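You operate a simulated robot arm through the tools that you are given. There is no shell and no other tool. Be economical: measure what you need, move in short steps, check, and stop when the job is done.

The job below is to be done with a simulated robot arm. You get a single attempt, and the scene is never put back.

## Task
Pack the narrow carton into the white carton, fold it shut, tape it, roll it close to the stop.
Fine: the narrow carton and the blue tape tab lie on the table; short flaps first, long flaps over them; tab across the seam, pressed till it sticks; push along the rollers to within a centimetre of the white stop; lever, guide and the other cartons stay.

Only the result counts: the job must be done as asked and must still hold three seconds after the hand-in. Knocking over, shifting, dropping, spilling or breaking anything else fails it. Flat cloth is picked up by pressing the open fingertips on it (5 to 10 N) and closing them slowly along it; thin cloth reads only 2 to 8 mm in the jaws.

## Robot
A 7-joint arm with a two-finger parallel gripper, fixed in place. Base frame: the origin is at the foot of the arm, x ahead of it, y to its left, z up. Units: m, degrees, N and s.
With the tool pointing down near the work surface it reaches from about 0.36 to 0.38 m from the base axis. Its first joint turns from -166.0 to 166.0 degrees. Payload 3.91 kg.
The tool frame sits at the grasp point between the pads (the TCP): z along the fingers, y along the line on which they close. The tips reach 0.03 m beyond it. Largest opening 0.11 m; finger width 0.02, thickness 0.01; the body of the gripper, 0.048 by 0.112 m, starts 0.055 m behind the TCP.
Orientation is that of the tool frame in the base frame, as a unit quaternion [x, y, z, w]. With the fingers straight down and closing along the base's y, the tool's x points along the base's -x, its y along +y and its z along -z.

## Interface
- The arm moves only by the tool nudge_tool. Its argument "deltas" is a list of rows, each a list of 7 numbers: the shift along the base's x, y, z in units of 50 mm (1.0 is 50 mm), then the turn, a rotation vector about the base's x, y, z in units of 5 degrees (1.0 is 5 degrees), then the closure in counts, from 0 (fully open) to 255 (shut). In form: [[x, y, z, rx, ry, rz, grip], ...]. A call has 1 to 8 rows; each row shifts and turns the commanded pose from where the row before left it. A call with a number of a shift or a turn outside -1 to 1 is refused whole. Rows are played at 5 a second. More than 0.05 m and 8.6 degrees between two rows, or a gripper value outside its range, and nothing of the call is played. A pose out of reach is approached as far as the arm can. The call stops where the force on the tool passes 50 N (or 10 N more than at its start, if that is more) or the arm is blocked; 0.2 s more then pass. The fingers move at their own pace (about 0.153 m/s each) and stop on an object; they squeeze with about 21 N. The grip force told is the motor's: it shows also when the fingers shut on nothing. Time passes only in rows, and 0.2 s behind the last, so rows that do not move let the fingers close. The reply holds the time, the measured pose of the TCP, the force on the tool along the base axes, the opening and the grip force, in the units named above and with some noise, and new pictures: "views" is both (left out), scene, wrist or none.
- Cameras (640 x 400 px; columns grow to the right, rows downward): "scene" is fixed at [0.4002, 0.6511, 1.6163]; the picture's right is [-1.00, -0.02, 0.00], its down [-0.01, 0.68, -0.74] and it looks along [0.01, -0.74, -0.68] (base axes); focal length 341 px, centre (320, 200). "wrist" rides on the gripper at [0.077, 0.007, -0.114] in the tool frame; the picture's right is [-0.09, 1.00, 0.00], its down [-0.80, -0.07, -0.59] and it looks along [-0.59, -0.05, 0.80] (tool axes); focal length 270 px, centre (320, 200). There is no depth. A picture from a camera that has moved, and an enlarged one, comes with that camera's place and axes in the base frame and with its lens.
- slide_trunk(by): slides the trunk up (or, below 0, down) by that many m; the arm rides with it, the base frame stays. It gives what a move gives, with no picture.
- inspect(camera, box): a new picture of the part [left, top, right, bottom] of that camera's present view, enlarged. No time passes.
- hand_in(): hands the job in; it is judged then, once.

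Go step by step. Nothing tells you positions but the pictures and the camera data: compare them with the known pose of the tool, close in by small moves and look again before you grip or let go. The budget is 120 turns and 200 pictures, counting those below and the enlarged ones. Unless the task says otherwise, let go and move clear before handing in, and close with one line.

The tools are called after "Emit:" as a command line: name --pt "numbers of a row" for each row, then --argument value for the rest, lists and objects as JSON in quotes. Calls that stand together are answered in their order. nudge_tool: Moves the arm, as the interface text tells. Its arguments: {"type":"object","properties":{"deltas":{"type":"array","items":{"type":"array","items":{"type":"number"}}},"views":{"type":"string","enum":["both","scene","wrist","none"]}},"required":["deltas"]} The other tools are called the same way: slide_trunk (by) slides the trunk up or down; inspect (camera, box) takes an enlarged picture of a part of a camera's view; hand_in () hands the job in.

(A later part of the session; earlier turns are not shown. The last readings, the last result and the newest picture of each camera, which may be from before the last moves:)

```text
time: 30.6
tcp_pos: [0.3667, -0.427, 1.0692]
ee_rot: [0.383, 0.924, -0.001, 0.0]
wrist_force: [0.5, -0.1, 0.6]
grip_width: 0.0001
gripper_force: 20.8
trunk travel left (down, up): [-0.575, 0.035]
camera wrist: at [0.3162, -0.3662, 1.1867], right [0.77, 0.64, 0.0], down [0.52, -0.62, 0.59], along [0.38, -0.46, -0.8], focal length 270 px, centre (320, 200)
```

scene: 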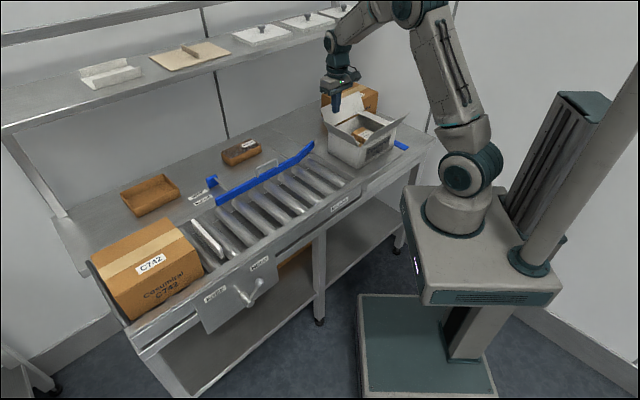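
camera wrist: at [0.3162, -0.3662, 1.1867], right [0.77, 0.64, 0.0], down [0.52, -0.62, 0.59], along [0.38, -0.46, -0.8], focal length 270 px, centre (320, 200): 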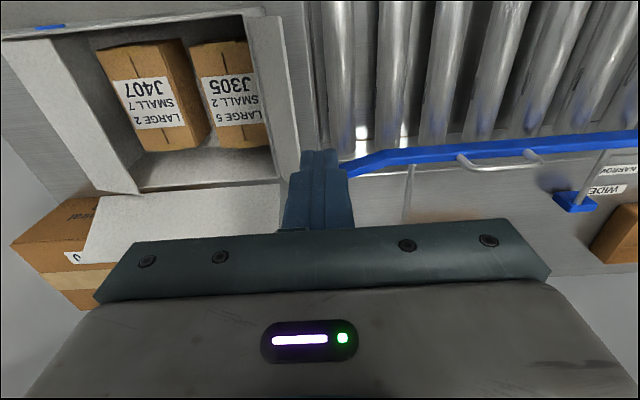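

Emit:
nudge_tool --pt "0.68 0.68 0 0 0 0 255" --pt "0 0 -0.8 0 0 0 255" --pt "0 0 -0.75 0 0 0 255" --pt "-0.4 -0.4 0 0 0 0 255" --pt "-0.28 -0.28 0 0 0 0 255" --pt "-0.28 -0.28 0 0 0 0 255" --pt "-0.28 -0.28 0 0 0 0 255" --pt "-0.28 -0.28 0 0 0 0 255" --views "both"

Emit:
inspect --camera "scene" --box '[290, 60, 430, 180]'

```text
time: 32.4
tcp_pos: [0.3235, -0.4715, 0.9927]
ee_rot: [0.383, 0.924, 0.0, 0.0]
wrist_force: [-0.3, -0.5, -0.1]
grip_width: 0.0002
gripper_force: 20.8
trunk travel left (down, up): [-0.575, 0.035]
camera wrist: at [0.2732, -0.4108, 1.1094], right [0.77, 0.64, 0.0], down [0.52, -0.62, 0.59], along [0.38, -0.46, -0.8], focal length 270 px, centre (320, 200)
```

scene: 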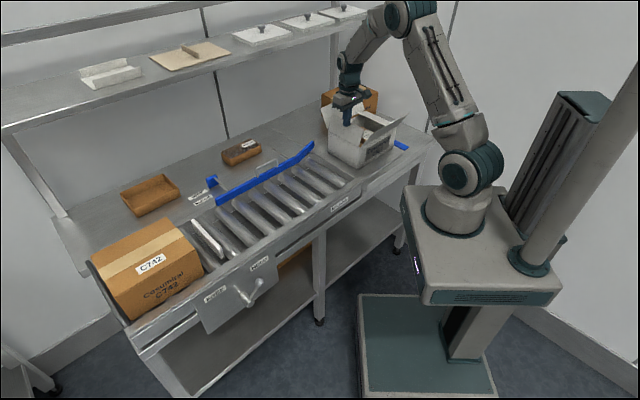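
wrist: 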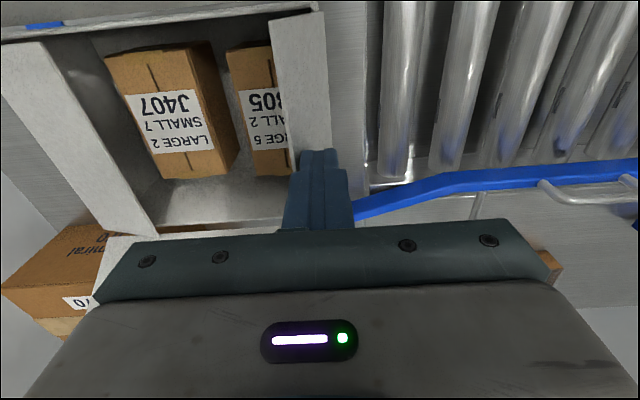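

```text
3.33 times, centred on (360, 120) of scene
camera zoom: at [0.4002, 0.6511, 1.6163], right [-1.0, -0.02, 0.0], down [-0.01, 0.68, -0.74], along [0.01, -0.74, -0.68], focal length 1136 px, centre (187, 467)
```

zoom: 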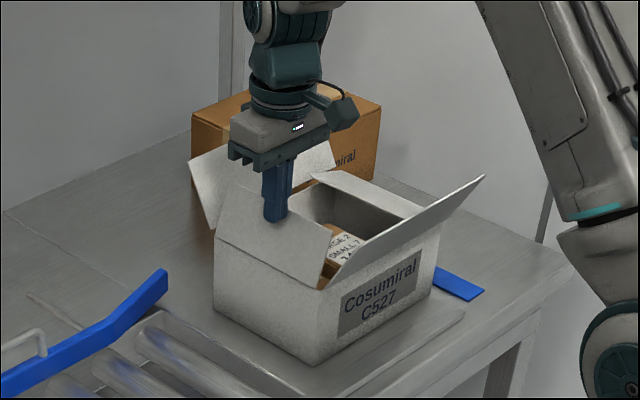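

Emit:
nudge_tool --pt "-0.21 -0.21 0 0 0 0 255" --pt "-0.21 -0.21 0 0 0 0 255" --pt "0 0 -0.2 0 0 0 255" --pt "0 0 -0.2 0 0 0 255" --pt "0 0 -0.2 0 0 0 255" --pt "0 0 -0.17 0 0 0 255" --pt "0 0 0 0 0 0 255" --views "wrist"

Emit:
inspect --camera "scene" --box '[290, 60, 430, 180]'

```text
time: 34.0
tcp_pos: [0.3031, -0.4915, 0.9538]
ee_rot: [0.382, 0.924, 0.0, 0.0]
wrist_force: [-0.7, 0.2, -0.2]
grip_width: 0.0002
gripper_force: 21.4
trunk travel left (down, up): [-0.575, 0.035]
camera wrist: at [0.2527, -0.4311, 1.0707], right [0.77, 0.64, 0.0], down [0.52, -0.62, 0.59], along [0.38, -0.46, -0.8], focal length 270 px, centre (320, 200)
```

wrist: 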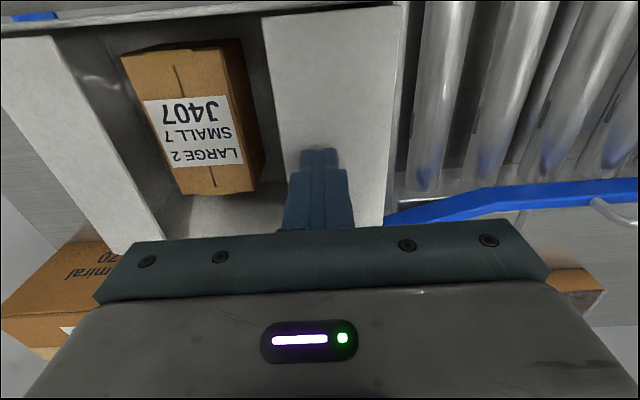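

```text
3.33 times, centred on (360, 120) of scene
camera zoom: at [0.4002, 0.6511, 1.6163], right [-1.0, -0.02, 0.0], down [-0.01, 0.68, -0.74], along [0.01, -0.74, -0.68], focal length 1136 px, centre (187, 467)
```

zoom: 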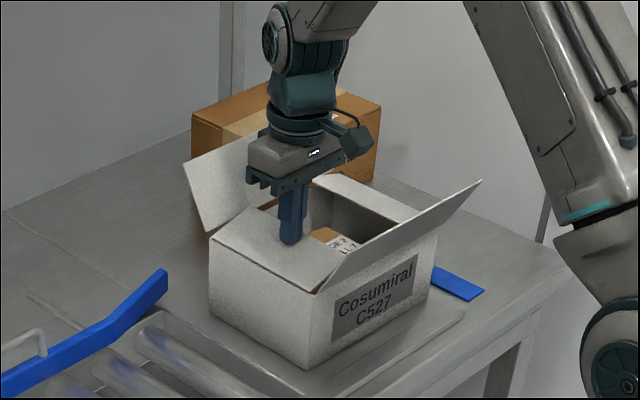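

Both short flaps are flat. Next the robot-side long flap: lift over it to its outside.

Emit:
nudge_tool --pt "0 0 0.8 0 0 0 255" --pt "0 0 0.8 0 0 0 255" --pt "0 0 0.75 0 0 0 255" --pt "-0.9 0.4 0 0 0 0 255" --pt "-0.9 0.4 0 0 0 0 255" --pt "-0.9 0.4 0 0 0 0 255" --pt "-0.9 0.36 0 0 0 0 255" --pt "-0.27 0 0 0 0 0 255" --views "both"

```text
time: 35.8
tcp_pos: [0.1085, -0.4144, 1.0707]
ee_rot: [0.383, 0.924, 0.0, 0.001]
wrist_force: [-0.6, 0.4, 0.1]
grip_width: 0.0
gripper_force: 20.6
trunk travel left (down, up): [-0.575, 0.035]
camera wrist: at [0.0588, -0.3532, 1.1886], right [0.77, 0.64, 0.0], down [0.52, -0.62, 0.59], along [0.38, -0.46, -0.8], focal length 270 px, centre (320, 200)
```

scene: 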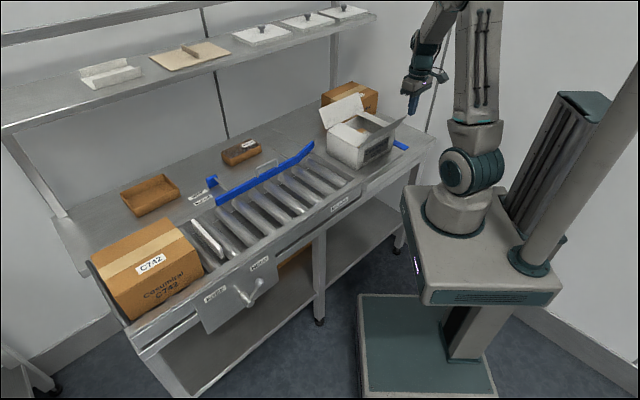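
wrist: 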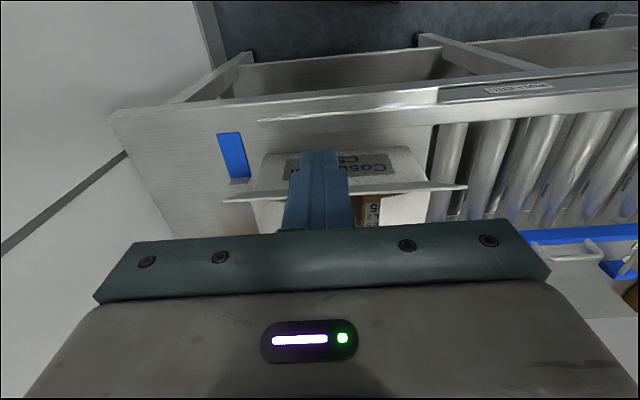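

Emit:
nudge_tool --pt "0 0 -0.75 0 0 0 255" --pt "0 0 -0.7 0 0 0 255" --pt "0.35 -0.35 0 0 0 0 255" --pt "0.3 -0.3 0 0 0 0 255" --pt "0.3 -0.3 0 0 0 0 255" --pt "0.3 -0.3 0 0 0 0 255" --pt "0.3 -0.3 0 0 0 0 255" --pt "0.25 -0.25 0 0 0 0 255" --views "both"

Emit:
inspect --camera "scene" --box '[290, 60, 430, 180]'

```text
time: 37.6
tcp_pos: [0.1993, -0.503, 0.9992]
ee_rot: [0.383, 0.924, 0.0, 0.0]
wrist_force: [-1.9, 0.9, -0.2]
grip_width: 0.0001
gripper_force: 20.8
trunk travel left (down, up): [-0.575, 0.035]
camera wrist: at [0.1488, -0.4434, 1.1159], right [0.77, 0.64, 0.0], down [0.52, -0.62, 0.59], along [0.38, -0.46, -0.8], focal length 270 px, centre (320, 200)
```

scene: 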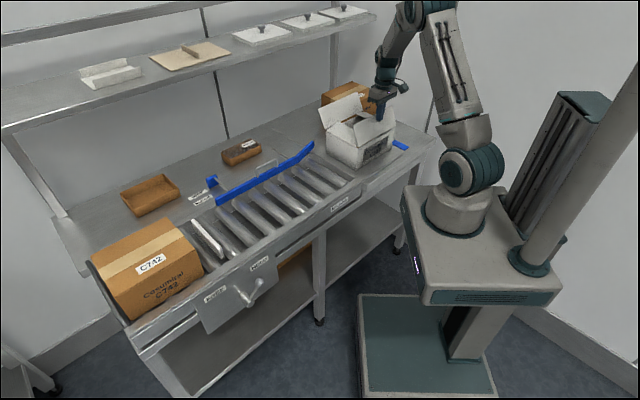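
wrist: 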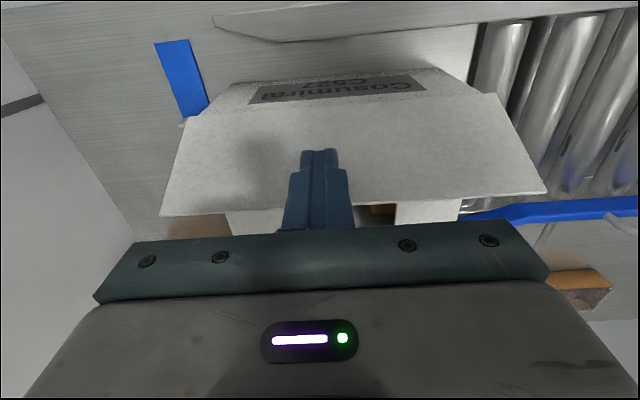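

```text
3.33 times, centred on (360, 120) of scene
camera zoom: at [0.4002, 0.6511, 1.6163], right [-1.0, -0.02, 0.0], down [-0.01, 0.68, -0.74], along [0.01, -0.74, -0.68], focal length 1136 px, centre (187, 467)
```

zoom: 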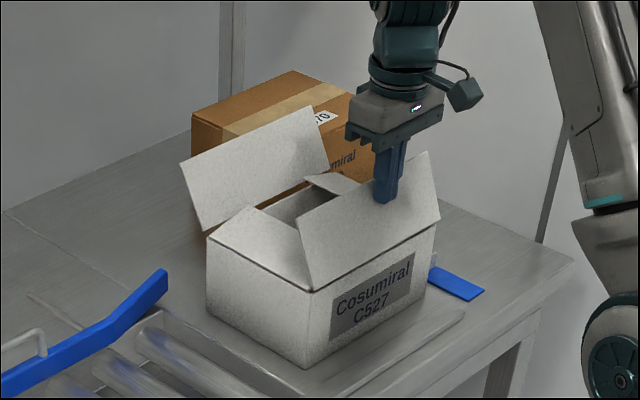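

Working. Continue inward, then press down.

Emit:
nudge_tool --pt "0.25 -0.25 0 0 0 0 255" --pt "0.25 -0.25 0 0 0 0 255" --pt "0 0 -0.2 0 0 0 255" --pt "0 0 -0.2 0 0 0 255" --pt "0 0 -0.2 0 0 0 255" --pt "0 0 -0.15 0 0 0 255" --pt "0 0 0 0 0 0 255" --views "wrist"

Emit:
inspect --camera "scene" --box '[290, 60, 430, 180]'

```text
time: 39.2
tcp_pos: [0.2246, -0.5285, 0.9623]
ee_rot: [0.383, 0.924, 0.001, -0.001]
wrist_force: [-3.0, 2.6, 3.7]
grip_width: 0.0
gripper_force: 21.0
trunk travel left (down, up): [-0.575, 0.035]
camera wrist: at [0.1743, -0.4677, 1.0784], right [0.77, 0.64, 0.0], down [0.52, -0.62, 0.59], along [0.38, -0.45, -0.8], focal length 270 px, centre (320, 200)
```

wrist: 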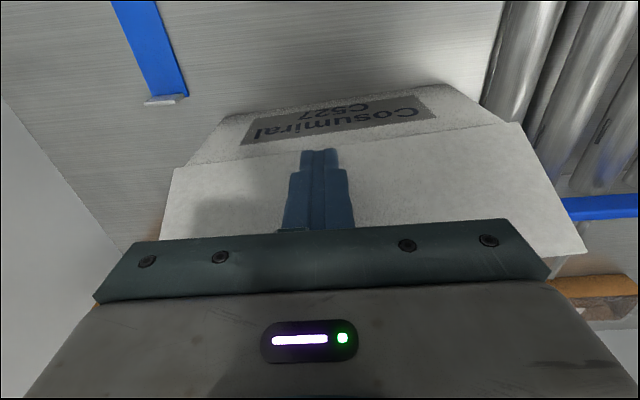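

```text
3.33 times, centred on (360, 120) of scene
camera zoom: at [0.4002, 0.6511, 1.6163], right [-1.0, -0.02, 0.0], down [-0.01, 0.68, -0.74], along [0.01, -0.74, -0.68], focal length 1136 px, centre (187, 467)
```

zoom: 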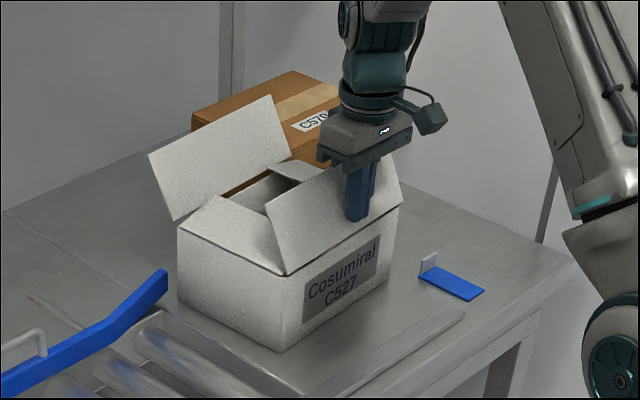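

The tip was too near the hinge, and the carton slid ~3 cm across (+v). I'll lift, move further over the flap, and press straight down.

Emit:
nudge_tool --pt "-0.1 0.1 0.5 0 0 0 255" --pt "0 0 0.9 0 0 0 255" --pt "0.3 -0.3 0 0 0 0 255" --pt "0.3 -0.3 0 0 0 0 255" --pt "0 0 0 0 0 0 255" --views "wrist"

Emit:
inspect --camera "scene" --box '[290, 60, 430, 180]'

```text
time: 40.4
tcp_pos: [0.2504, -0.5552, 1.0323]
ee_rot: [0.384, 0.923, 0.0, 0.0]
wrist_force: [-0.5, -0.2, 0.3]
grip_width: 0.0001
gripper_force: 21.5
trunk travel left (down, up): [-0.575, 0.035]
camera wrist: at [0.1997, -0.4943, 1.149], right [0.77, 0.64, 0.0], down [0.52, -0.62, 0.59], along [0.38, -0.46, -0.8], focal length 270 px, centre (320, 200)
```

wrist: 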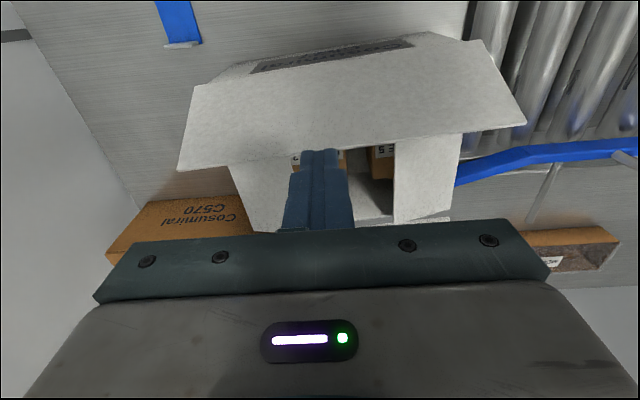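

```text
3.33 times, centred on (360, 120) of scene
camera zoom: at [0.4002, 0.6511, 1.6163], right [-1.0, -0.02, 0.0], down [-0.01, 0.68, -0.74], along [0.01, -0.74, -0.68], focal length 1136 px, centre (187, 467)
```

zoom: 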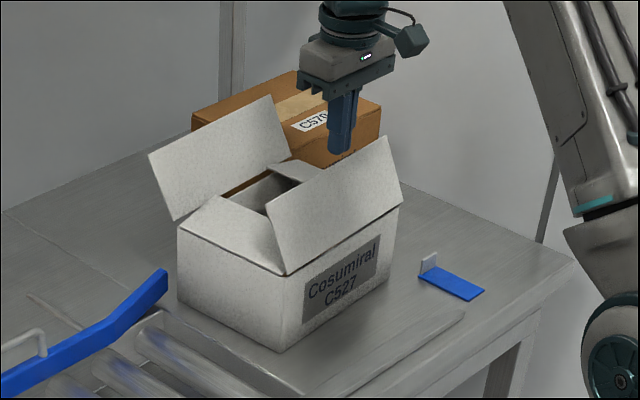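

Emit:
nudge_tool --pt "-0.25 0.25 0 0 0 0 255" --pt "0 0 -0.4 0 0 0 255" --pt "0 0 -0.4 0 0 0 255" --pt "0 0 -0.3 0 0 0 255" --pt "0 0 -0.2 0 0 0 255" --pt "0 0 0 0 0 0 255" --views "wrist"

Emit:
inspect --camera "scene" --box '[290, 60, 430, 180]'

```text
time: 41.8
tcp_pos: [0.236, -0.5401, 0.9681]
ee_rot: [0.384, 0.924, 0.0, 0.001]
wrist_force: [-7.5, 5.0, 12.6]
grip_width: 0.0
gripper_force: 20.4
trunk travel left (down, up): [-0.575, 0.035]
camera wrist: at [0.1852, -0.4792, 1.0841], right [0.77, 0.64, 0.0], down [0.52, -0.62, 0.6], along [0.38, -0.46, -0.8], focal length 270 px, centre (320, 200)
```

wrist: 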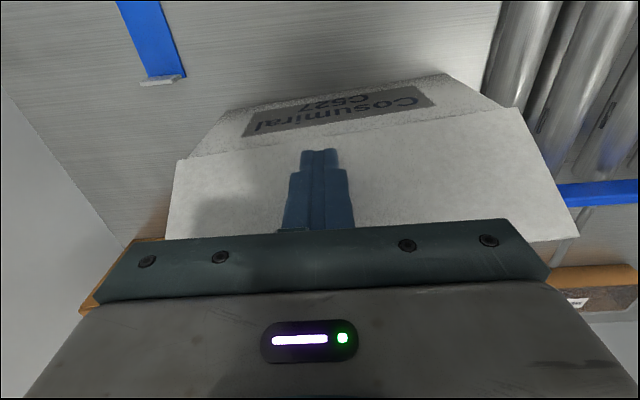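

```text
3.33 times, centred on (360, 120) of scene
camera zoom: at [0.4002, 0.6511, 1.6163], right [-1.0, -0.02, 0.0], down [-0.01, 0.68, -0.74], along [0.01, -0.74, -0.68], focal length 1136 px, centre (187, 467)
```

zoom: 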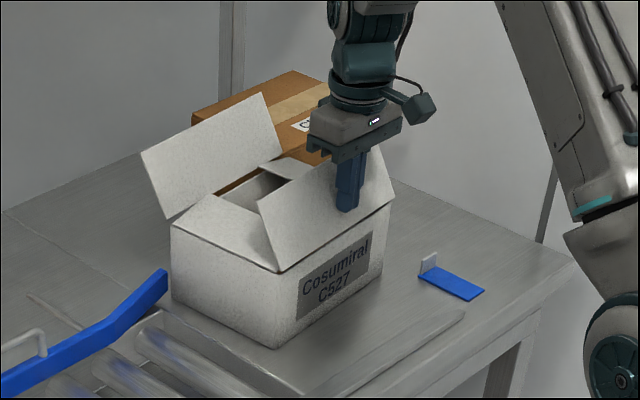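

The tip was again near the hinge because the carton slid. I'll lift and press further out on the flap.

Emit:
nudge_tool --pt "-0.1 0.1 0.5 0 0 0 255" --pt "0 0 0.6 0 0 0 255" --pt "0.28 -0.28 0.1 0 0 0 255" --pt "0.16 -0.16 0 0 0 0 255" --pt "0 0 0 0 0 0 255" --views "wrist"

Emit:
inspect --camera "scene" --box '[290, 60, 430, 180]'

```text
time: 43.0
tcp_pos: [0.2548, -0.5581, 1.0262]
ee_rot: [0.383, 0.924, 0.0, 0.0]
wrist_force: [0.0, -0.5, 0.1]
grip_width: 0.0001
gripper_force: 21.2
trunk travel left (down, up): [-0.575, 0.035]
camera wrist: at [0.204, -0.4976, 1.1431], right [0.77, 0.64, 0.0], down [0.52, -0.62, 0.59], along [0.38, -0.46, -0.8], focal length 270 px, centre (320, 200)
```

wrist: 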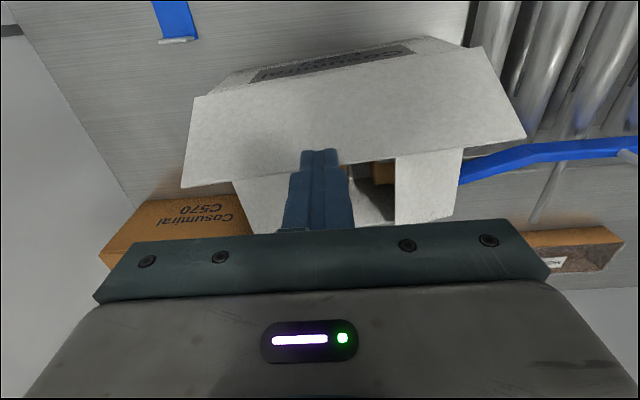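

```text
3.33 times, centred on (360, 120) of scene
camera zoom: at [0.4002, 0.6511, 1.6163], right [-1.0, -0.02, 0.0], down [-0.01, 0.68, -0.74], along [0.01, -0.74, -0.68], focal length 1136 px, centre (187, 467)
```

zoom: 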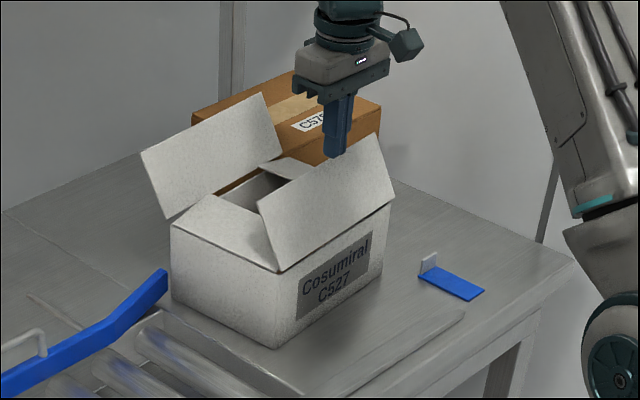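

Flap is at ~59°, hinge at v≈0.54. I'll follow the flap's own arc near its free edge instead, from outside.

Emit:
nudge_tool --pt "-0.28 0.28 0 0 0 0 255" --pt "0 0 -0.4 0 0 0 255" --pt "0.17 -0.17 -0.04 0 0 0 255" --pt "0.18 -0.18 -0.16 0 0 0 255" --pt "0.13 -0.13 -0.28 0 0 0 255" --pt "0.06 -0.06 -0.28 0 0 0 255" --pt "0 0 -0.12 0 0 0 255" --pt "0 0 0 0 0 0 255" --views "wrist"

Emit:
inspect --camera "scene" --box '[290, 60, 430, 180]'

```text
time: 44.8
tcp_pos: [0.2681, -0.5716, 0.9625]
ee_rot: [0.382, 0.924, 0.0, 0.001]
wrist_force: [-0.1, 0.2, -0.1]
grip_width: 0.0
gripper_force: 21.1
trunk travel left (down, up): [-0.575, 0.035]
camera wrist: at [0.2172, -0.511, 1.079], right [0.77, 0.64, 0.0], down [0.52, -0.62, 0.59], along [0.38, -0.46, -0.8], focal length 270 px, centre (320, 200)
```

wrist: 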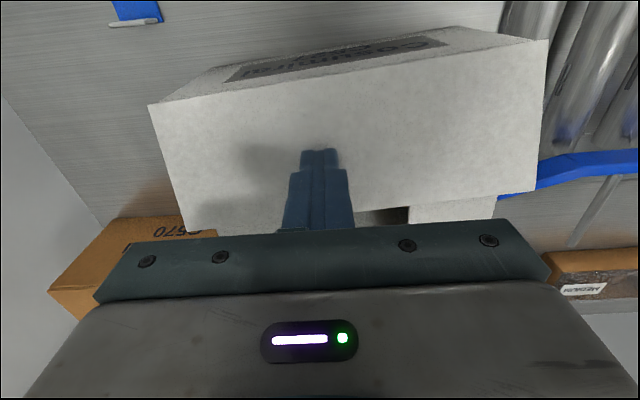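

```text
3.33 times, centred on (360, 120) of scene
camera zoom: at [0.4002, 0.6511, 1.6163], right [-1.0, -0.02, 0.0], down [-0.01, 0.68, -0.74], along [0.01, -0.74, -0.68], focal length 1136 px, centre (187, 467)
```

zoom: 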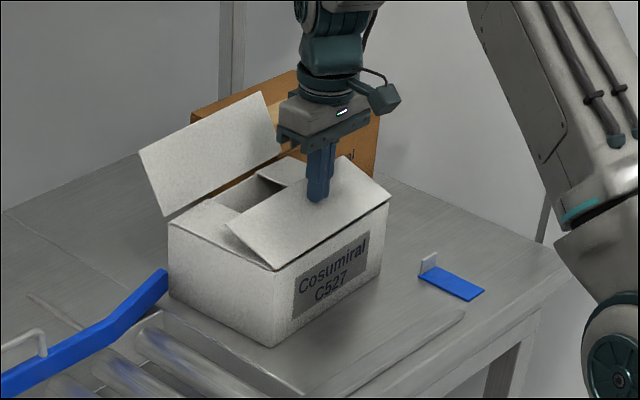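

The robot-side long flap is nearly flat. Now over to the outside of the far long flap.

Emit:
nudge_tool --pt "0 0 0.8 0 0 0 255" --pt "0 0 0.8 0 0 0 255" --pt "0 0 0.7 0 0 0 255" --pt "0.7 -0.7 0 0 0 0 255" --pt "0.7 -0.7 0 0 0 0 255" --pt "0.7 -0.7 0 0 0 0 255" --pt "0.7 -0.7 0 0 0 0 255" --pt "0.15 -0.15 0 0 0 0 255" --views "both"

Emit:
inspect --camera "scene" --box '[290, 60, 430, 180]'

```text
time: 46.6
tcp_pos: [0.3672, -0.6481, 1.0744]
ee_rot: [0.383, 0.924, 0.0, 0.0]
wrist_force: [-0.6, 0.0, -0.1]
grip_width: 0.0003
gripper_force: 21.4
out of reach, approached as far as the arm can: row 6, 7, 8
trunk travel left (down, up): [-0.575, 0.035]
camera wrist: at [0.3153, -0.5879, 1.1918], right [0.77, 0.64, 0.0], down [0.52, -0.62, 0.59], along [0.38, -0.46, -0.8], focal length 270 px, centre (320, 200)
```

scene: 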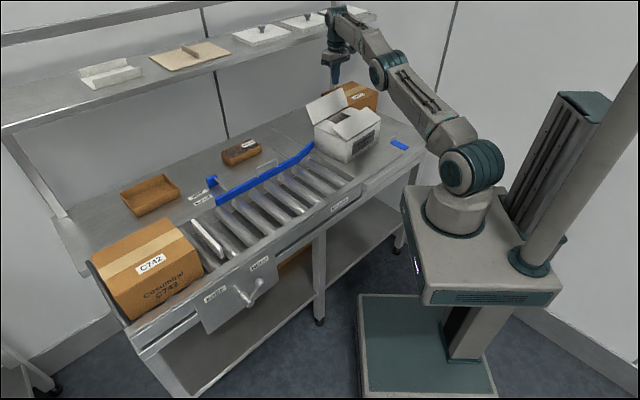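
wrist: 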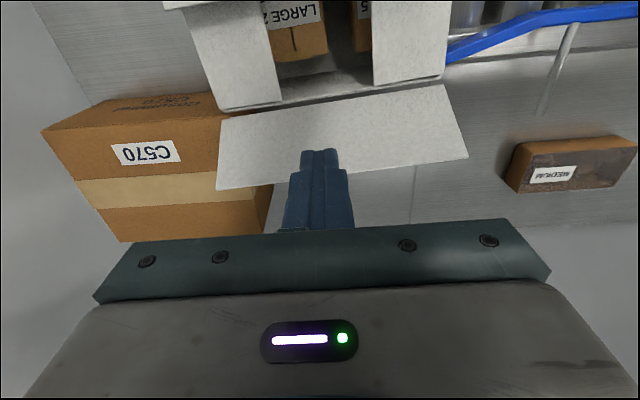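

```text
3.33 times, centred on (360, 120) of scene
camera zoom: at [0.4002, 0.6511, 1.6163], right [-1.0, -0.02, 0.0], down [-0.01, 0.68, -0.74], along [0.01, -0.74, -0.68], focal length 1136 px, centre (187, 467)
```

zoom: 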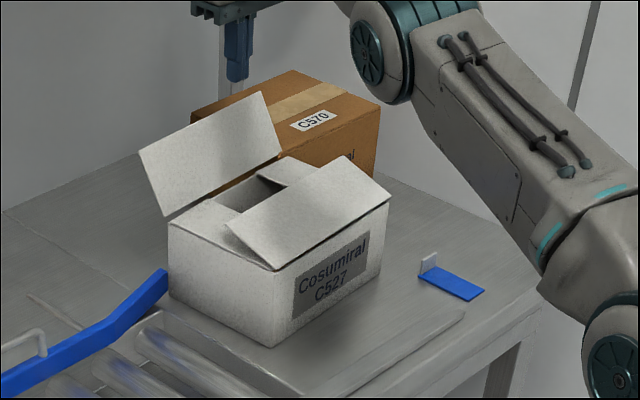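

The arm can't reach past this with a vertical tool, so I'll tilt the fingers 30° outward (+v) to reach over the far flap.

Emit:
nudge_tool --pt "0 0 0 -0.7 -0.7 0 255" --pt "0 0 0 -0.7 -0.7 0 255" --pt "0 0 0 -0.7 -0.7 0 255" --pt "0 0 0 -0.7 -0.7 0 255" --pt "0 0 0 -0.7 -0.7 0 255" --pt "0 0 0 -0.7 -0.7 0 255" --pt "0 0 0 0 0 0 255" --views "both"

```text
time: 48.2
tcp_pos: [0.3666, -0.65, 1.0732]
ee_rot: [0.37, 0.893, -0.099, 0.237]
wrist_force: [-0.9, -0.5, -0.6]
grip_width: 0.0002
gripper_force: 20.6
trunk travel left (down, up): [-0.575, 0.035]
camera wrist: at [0.2823, -0.5556, 1.1379], right [0.76, 0.65, 0.04], down [0.23, -0.33, 0.91], along [0.61, -0.68, -0.4], focal length 270 px, centre (320, 200)
```

scene: 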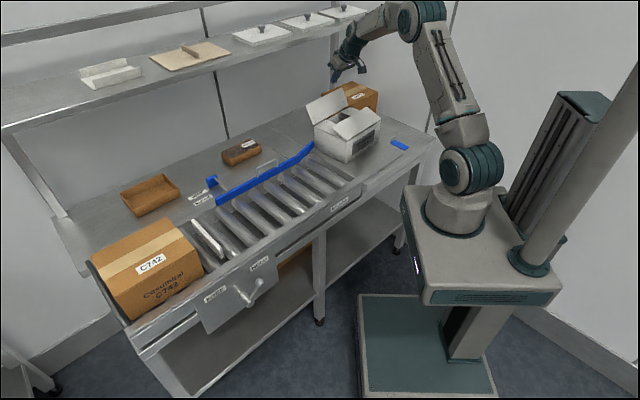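
wrist: 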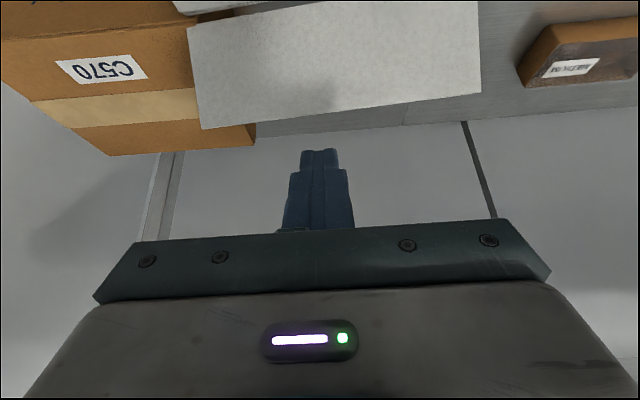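

Emit:
nudge_tool --pt "0.47 -0.47 0 0 0 0 255" --pt "0.47 -0.47 0 0 0 0 255" --pt "0 0 -0.5 0 0 0 255" --pt "0 0 -0.5 0 0 0 255" --pt "0 0 -0.5 0 0 0 255" --pt "0 0 0 0 0 0 255" --views "both"

Emit:
inspect --camera "scene" --box '[290, 60, 430, 180]'

```text
time: 49.6
tcp_pos: [0.4125, -0.6964, 0.9998]
ee_rot: [0.369, 0.893, -0.098, 0.237]
wrist_force: [0.2, -0.6, -0.4]
grip_width: 0.0
gripper_force: 21.1
trunk travel left (down, up): [-0.575, 0.035]
camera wrist: at [0.3293, -0.6025, 1.0632], right [0.76, 0.65, 0.04], down [0.23, -0.33, 0.91], along [0.61, -0.68, -0.41], focal length 270 px, centre (320, 200)
```

scene: 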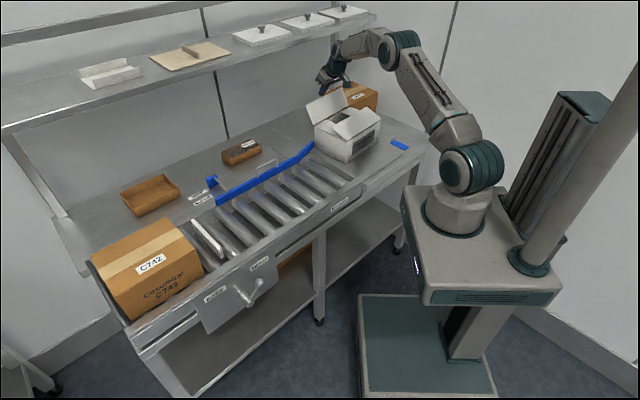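
wrist: 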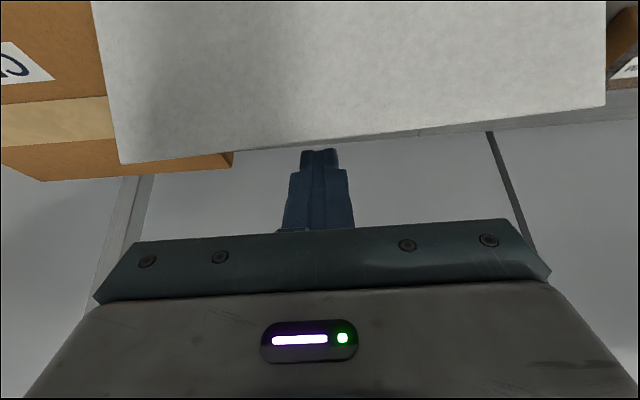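

```text
3.33 times, centred on (360, 120) of scene
camera zoom: at [0.4002, 0.6511, 1.6163], right [-1.0, -0.02, 0.0], down [-0.01, 0.68, -0.74], along [0.01, -0.74, -0.68], focal length 1136 px, centre (187, 467)
```

zoom: 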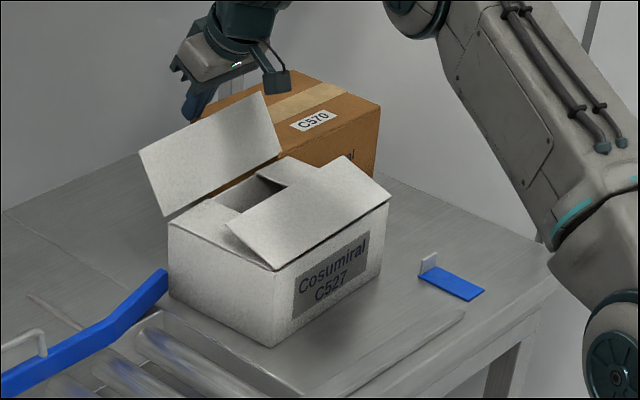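

Emit:
nudge_tool --pt "0 0 -0.24 0 0 0 255" --pt "-0.28 0.28 0 0 0 0 255" --pt "-0.28 0.28 0 0 0 0 255" --pt "-0.28 0.28 0 0 0 0 255" --pt "-0.28 0.28 0 0 0 0 255" --pt "0 0 0 0 0 0 255" --views "wrist"

Emit:
inspect --camera "scene" --box '[290, 60, 430, 180]'

```text
time: 51.0
tcp_pos: [0.3565, -0.6411, 0.9878]
ee_rot: [0.371, 0.893, -0.098, 0.236]
wrist_force: [-0.5, -0.9, 0.0]
grip_width: 0.0
gripper_force: 20.7
trunk travel left (down, up): [-0.575, 0.035]
camera wrist: at [0.2735, -0.5463, 1.0513], right [0.76, 0.65, 0.04], down [0.23, -0.33, 0.91], along [0.61, -0.68, -0.41], focal length 270 px, centre (320, 200)
```

wrist: 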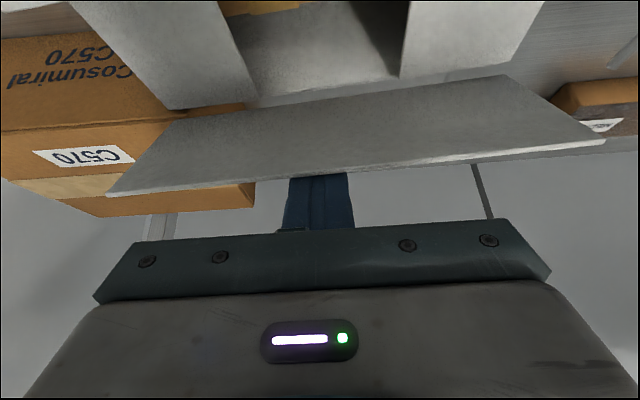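

```text
3.33 times, centred on (360, 120) of scene
camera zoom: at [0.4002, 0.6511, 1.6163], right [-1.0, -0.02, 0.0], down [-0.01, 0.68, -0.74], along [0.01, -0.74, -0.68], focal length 1136 px, centre (187, 467)
```

zoom: 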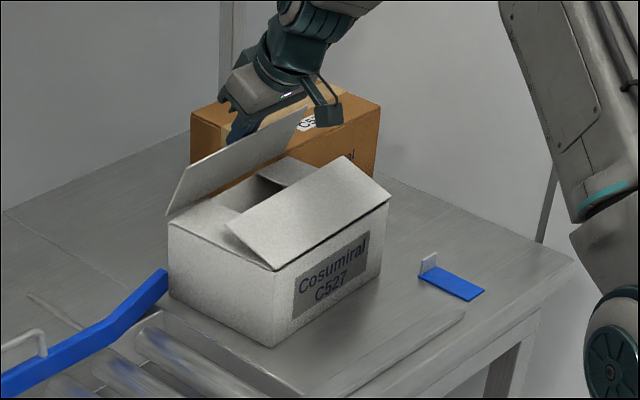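

Flap is near vertical and following. Continue inward.

Emit:
nudge_tool --pt "-0.28 0.28 0 0 0 0 255" --pt "-0.28 0.28 0 0 0 0 255" --pt "-0.2 0.2 0 0 0 0 255" --pt "0 0 0 0 0 0 255" --views "wrist"

Emit:
inspect --camera "scene" --box '[290, 60, 430, 180]'

```text
time: 52.0
tcp_pos: [0.3186, -0.6019, 0.9872]
ee_rot: [0.369, 0.893, -0.098, 0.237]
wrist_force: [0.5, 0.9, 0.2]
grip_width: 0.0002
gripper_force: 21.2
trunk travel left (down, up): [-0.575, 0.035]
camera wrist: at [0.2351, -0.5083, 1.0511], right [0.76, 0.65, 0.04], down [0.23, -0.33, 0.91], along [0.61, -0.68, -0.41], focal length 270 px, centre (320, 200)
```

wrist: 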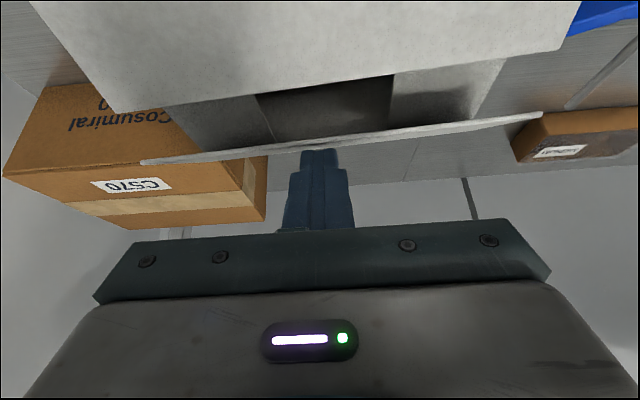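

```text
3.33 times, centred on (360, 120) of scene
camera zoom: at [0.4002, 0.6511, 1.6163], right [-1.0, -0.02, 0.0], down [-0.01, 0.68, -0.74], along [0.01, -0.74, -0.68], focal length 1136 px, centre (187, 467)
```

zoom: 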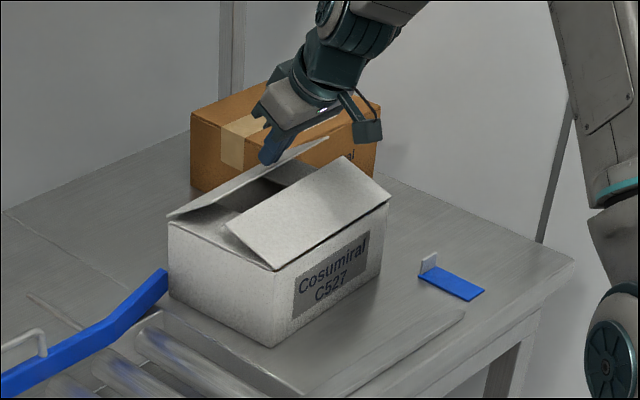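

Emit:
nudge_tool --pt "-0.06 0.06 -0.15 0 0 0 255" --pt "-0.05 0.05 -0.2 0 0 0 255" --pt "0 0 -0.2 0 0 0 255" --pt "0 0 0 0 0 0 255" --views "wrist"

Emit:
inspect --camera "scene" --box '[290, 60, 430, 180]'

```text
time: 53.0
tcp_pos: [0.3131, -0.597, 0.9586]
ee_rot: [0.37, 0.893, -0.098, 0.237]
wrist_force: [-0.9, -0.4, 0.3]
grip_width: 0.0
gripper_force: 21.3
trunk travel left (down, up): [-0.575, 0.035]
camera wrist: at [0.2298, -0.503, 1.0237], right [0.76, 0.65, 0.04], down [0.23, -0.33, 0.91], along [0.61, -0.68, -0.41], focal length 270 px, centre (320, 200)
```

wrist: 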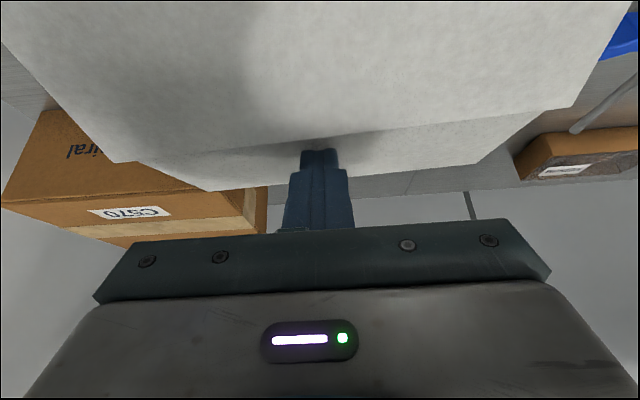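

```text
3.33 times, centred on (360, 120) of scene
camera zoom: at [0.4002, 0.6511, 1.6163], right [-1.0, -0.02, 0.0], down [-0.01, 0.68, -0.74], along [0.01, -0.74, -0.68], focal length 1136 px, centre (187, 467)
```

zoom: 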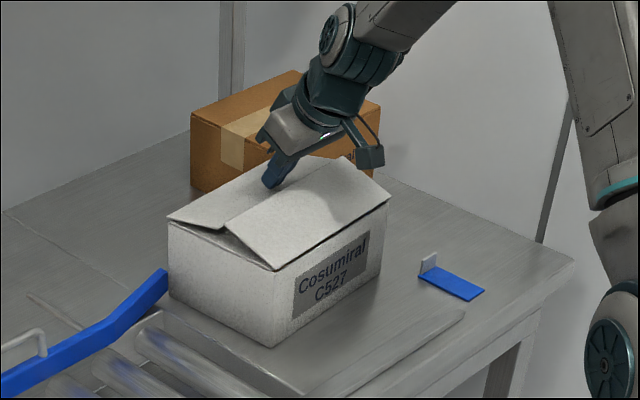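

All four flaps are folded; the robot-side long flap is still raised ~15–20°. Lift, untilt, and press it near its free edge.

Emit:
nudge_tool --pt "0.1 -0.1 0.7 0 0 0 255" --pt "0 0 0.9 0.7 0.7 0 255" --pt "0 0 0.4 0.7 0.7 0 255" --pt "0 0 0 0.7 0.7 0 255" --pt "0 0 0 0.7 0.7 0 255" --pt "0 0 0 0.7 0.7 0 255" --pt "0 0 0 0.7 0.7 0 255" --pt "-0.48 0.48 0 0 0 0 255" --views "wrist"

Emit:
inspect --camera "scene" --box '[290, 60, 430, 180]'

```text
time: 54.8
tcp_pos: [0.2935, -0.5765, 1.0607]
ee_rot: [0.382, 0.924, 0.0, 0.0]
wrist_force: [-0.2, 0.1, -0.6]
grip_width: 0.0
gripper_force: 21.0
trunk travel left (down, up): [-0.575, 0.035]
camera wrist: at [0.2432, -0.5165, 1.1777], right [0.77, 0.64, 0.0], down [0.52, -0.62, 0.59], along [0.38, -0.46, -0.8], focal length 270 px, centre (320, 200)
```

wrist: 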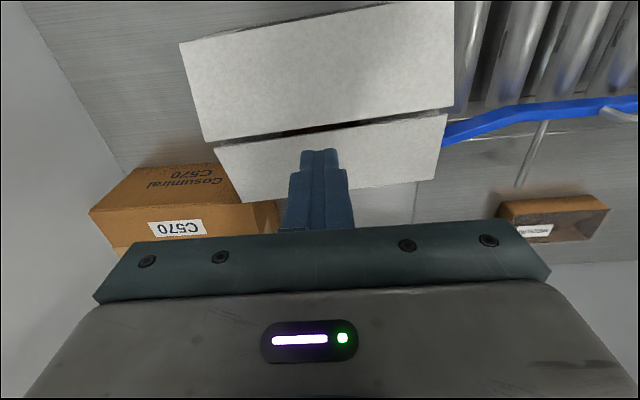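

```text
3.33 times, centred on (360, 120) of scene
camera zoom: at [0.4002, 0.6511, 1.6163], right [-1.0, -0.02, 0.0], down [-0.01, 0.68, -0.74], along [0.01, -0.74, -0.68], focal length 1136 px, centre (187, 467)
```

zoom: 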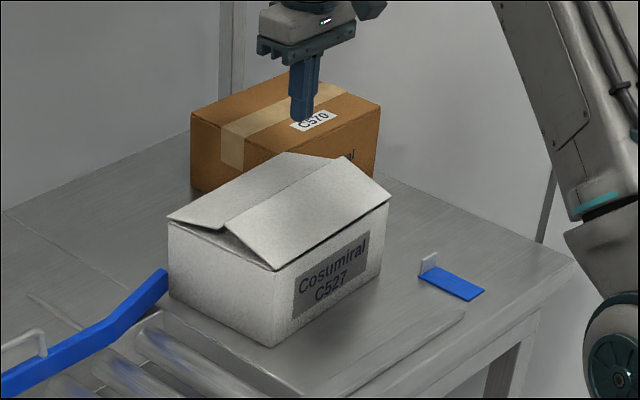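

Emit:
nudge_tool --pt "-0.14 0.14 -0.6 0 0 0 255" --pt "0 0 -0.6 0 0 0 255" --pt "0 0 -0.4 0 0 0 255" --pt "0 0 -0.2 0 0 0 255" --pt "0 0 -0.2 0 0 0 255" --pt "0 0 -0.1 0 0 0 255" --pt "0 0 0 0 0 0 255" --views "wrist"

Emit:
inspect --camera "scene" --box '[290, 60, 430, 180]'

```text
time: 56.4
tcp_pos: [0.2868, -0.5706, 0.9555]
ee_rot: [0.382, 0.924, 0.0, 0.0]
wrist_force: [-0.1, 0.7, -1.3]
grip_width: 0.0
gripper_force: 20.9
trunk travel left (down, up): [-0.575, 0.035]
camera wrist: at [0.2366, -0.5103, 1.0717], right [0.77, 0.64, 0.0], down [0.52, -0.62, 0.59], along [0.38, -0.46, -0.8], focal length 270 px, centre (320, 200)
```

wrist: 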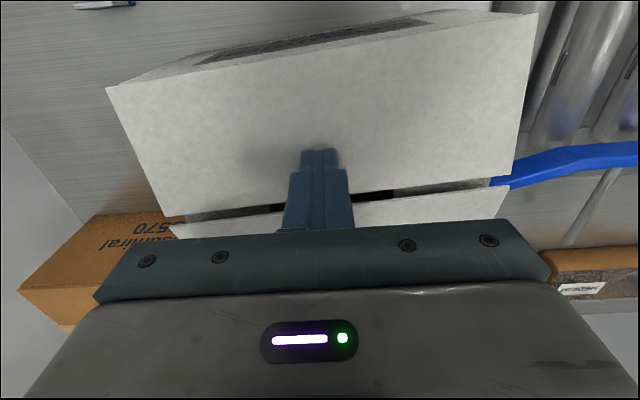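

```text
3.33 times, centred on (360, 120) of scene
camera zoom: at [0.4002, 0.6511, 1.6163], right [-1.0, -0.02, 0.0], down [-0.01, 0.68, -0.74], along [0.01, -0.74, -0.68], focal length 1136 px, centre (187, 467)
```

zoom: 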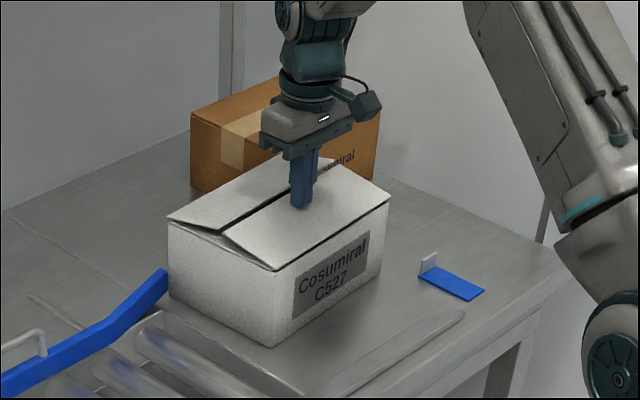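

Emit:
nudge_tool --pt "0 0 -0.1 0 0 0 255" --pt "0 0 -0.1 0 0 0 255" --pt "0 0 0 0 0 0 255" --views "none"

Emit:
inspect --camera "scene" --box '[290, 60, 430, 180]'

```text
time: 57.2
tcp_pos: [0.2874, -0.5701, 0.9451]
ee_rot: [0.382, 0.924, 0.0, 0.0]
wrist_force: [-0.7, -0.3, -0.3]
grip_width: 0.0
gripper_force: 21.2
trunk travel left (down, up): [-0.575, 0.035]
```

```text
3.33 times, centred on (360, 120) of scene
camera zoom: at [0.4002, 0.6511, 1.6163], right [-1.0, -0.02, 0.0], down [-0.01, 0.68, -0.74], along [0.01, -0.74, -0.68], focal length 1136 px, centre (187, 467)
```

zoom: 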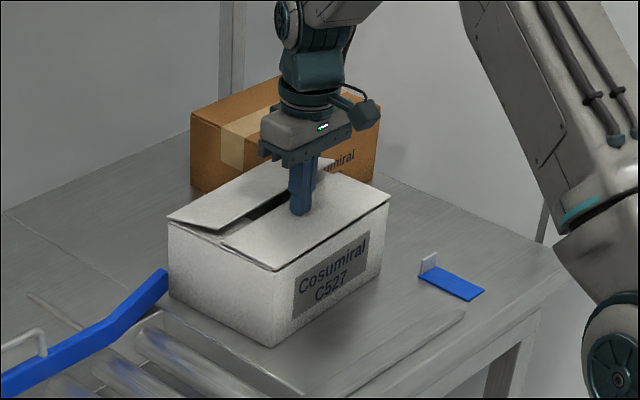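

The near flap is flat; now press the far flap likewise.

Emit:
nudge_tool --pt "0 0 0.6 0 0 0 255" --pt "0 0 0.6 0 0 0 255" --pt "0.69 -0.69 0 0 0 0 255" --pt "0.05 -0.05 -0.4 0 0 0 255" --pt "0 0 -0.4 0 0 0 255" --pt "0 0 -0.2 0 0 0 255" --pt "0 0 -0.18 0 0 0 255" --pt "0 0 0 0 0 0 255" --views "wrist"

Emit:
inspect --camera "scene" --box '[290, 60, 430, 180]'

```text
time: 59.0
tcp_pos: [0.3237, -0.6072, 0.9453]
ee_rot: [0.383, 0.924, 0.0, 0.0]
wrist_force: [-0.5, 0.4, 0.1]
grip_width: 0.0
gripper_force: 21.1
trunk travel left (down, up): [-0.575, 0.035]
camera wrist: at [0.2731, -0.5464, 1.0628], right [0.77, 0.64, 0.0], down [0.52, -0.62, 0.59], along [0.38, -0.46, -0.8], focal length 270 px, centre (320, 200)
```

wrist: 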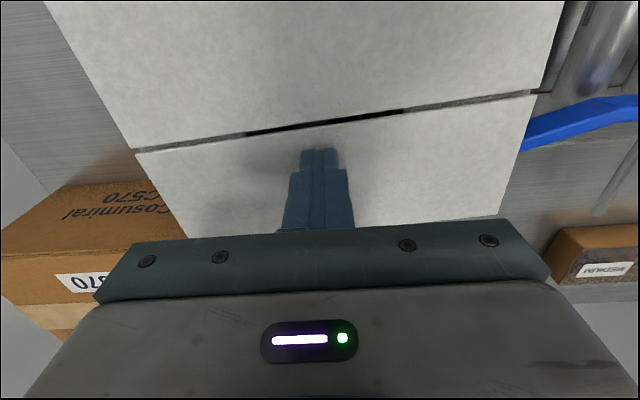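

```text
3.33 times, centred on (360, 120) of scene
camera zoom: at [0.4002, 0.6511, 1.6163], right [-1.0, -0.02, 0.0], down [-0.01, 0.68, -0.74], along [0.01, -0.74, -0.68], focal length 1136 px, centre (187, 467)
```

zoom: 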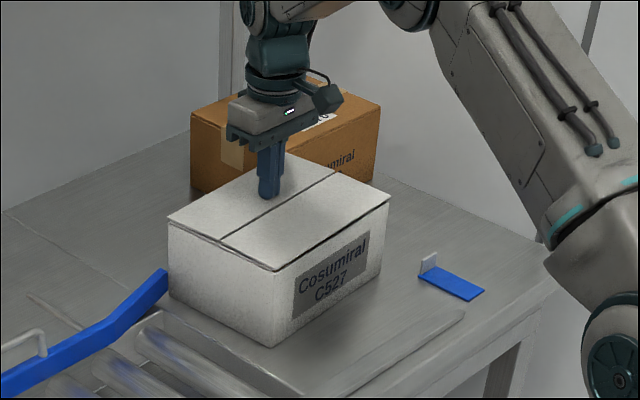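

The carton is closed flat; the seam lies at v≈0.634, centred near (0.310,-0.587). Next the tape tab: its white upright tag needs fingers closing along v, so I'll turn −90° and move above it.

Emit:
nudge_tool --pt "0 0 0.8 0 0 -1 255" --pt "0 0 0.8 0 0 -1 255" --pt "0 0 0.8 0 0 -1 255" --pt "-0.5 0 0.5 0 0 -1 150" --pt "-0.7 0 0 0 0 -1 150" --pt "-0.7 0 0 0 0 -1 150" --pt "-0.7 0 0 0 0 -1 150" --pt "-0.7 0 0 0 0 -1 150" --views "none"

Emit:
nudge_tool --pt "-0.7 -0.1 0 0 0 -1 150" --pt "-0.36 -0.1 0 0 0 -1 150" --pt "0 0 0 0 0 -1 150" --pt "0 0 0 0 0 -1 150" --pt "0 0 0 0 0 -1 150" --pt "0 0 0 0 0 -1 150" --pt "0 0 0 0 0 -1 150" --pt "0 0 0 0 0 -1 150" --views "none"

Emit:
nudge_tool --pt "0 0 -0.5 0 0 -1 150" --pt "0 0 -0.5 0 0 -1 150" --pt "0 0 0 0 0 0 150" --views "both"

```text
time: 60.8
tcp_pos: [0.1597, -0.6065, 1.0901]
ee_rot: [0.676, 0.737, 0.0, 0.0]
wrist_force: [-0.7, -0.3, 0.1]
grip_width: 0.0455
gripper_force: 0.1
trunk travel left (down, up): [-0.575, 0.035]
```

```text
time: 62.6
tcp_pos: [0.1057, -0.6167, 1.0903]
ee_rot: [0.887, 0.461, 0.0, 0.0]
wrist_force: [0.9, 0.0, -0.1]
grip_width: 0.0455
gripper_force: 0.0
trunk travel left (down, up): [-0.575, 0.035]
```

```text
time: 63.4
tcp_pos: [0.106, -0.619, 1.041]
ee_rot: [0.924, 0.382, 0.0, -0.001]
wrist_force: [0.0, -0.1, 0.5]
grip_width: 0.045
gripper_force: 0.0
trunk travel left (down, up): [-0.575, 0.035]
camera wrist: at [0.165, -0.567, 1.1577], right [0.64, -0.77, 0.0], down [-0.62, -0.52, 0.59], along [-0.46, -0.38, -0.8], focal length 270 px, centre (320, 200)
```

scene: 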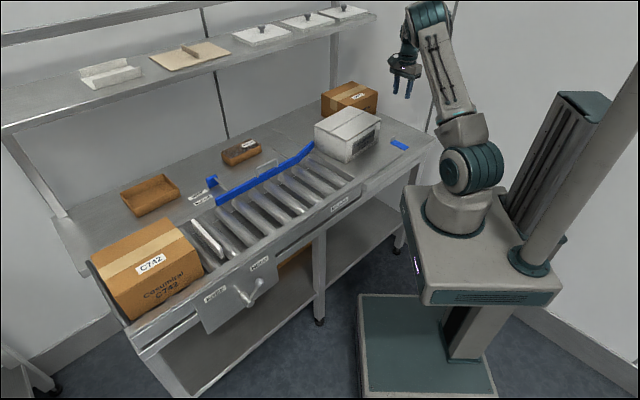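
wrist: 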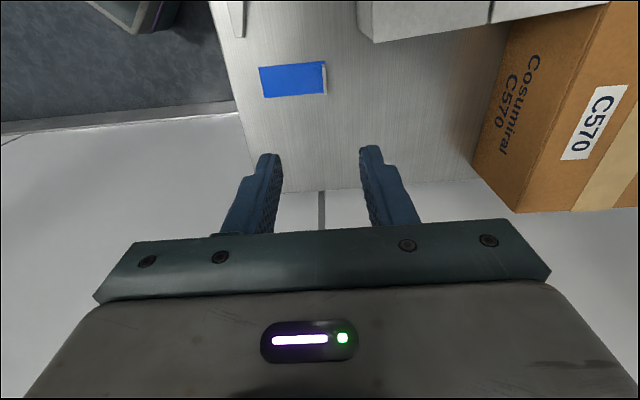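

Emit:
inspect --camera "wrist" --box '[230, 30, 390, 130]'

Emit:
inspect --camera "scene" --box '[370, 120, 430, 170]'

```text
4.00 times, centred on (310, 80) of wrist
camera zoom: at [0.165, -0.567, 1.1577], right [0.64, -0.77, 0.0], down [-0.62, -0.52, 0.59], along [-0.46, -0.38, -0.8], focal length 1081 px, centre (360, 680)
```

zoom: 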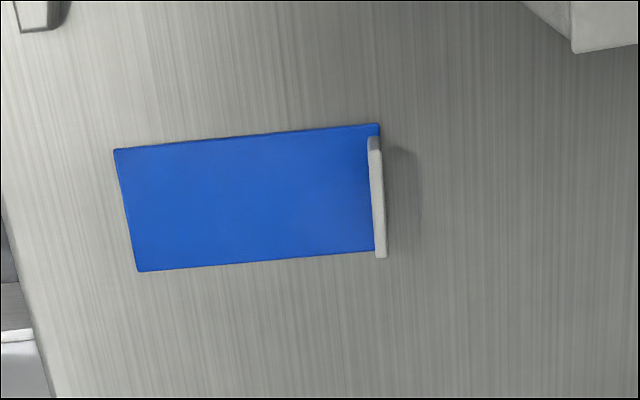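

```text
8.00 times, centred on (400, 145) of scene
camera zoom: at [0.4002, 0.6511, 1.6163], right [-1.0, -0.02, 0.0], down [-0.01, 0.68, -0.74], along [0.01, -0.74, -0.68], focal length 2727 px, centre (-320, 640)
```

zoom: 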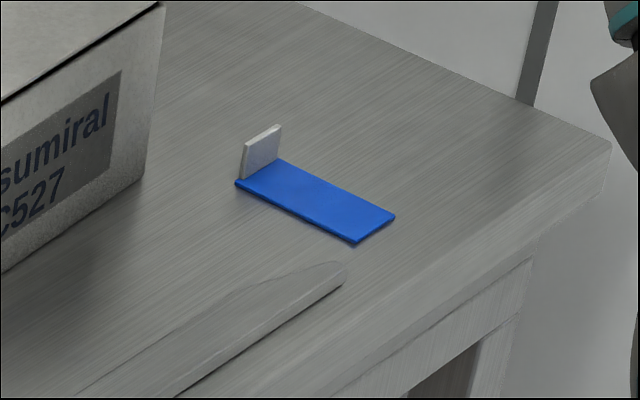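

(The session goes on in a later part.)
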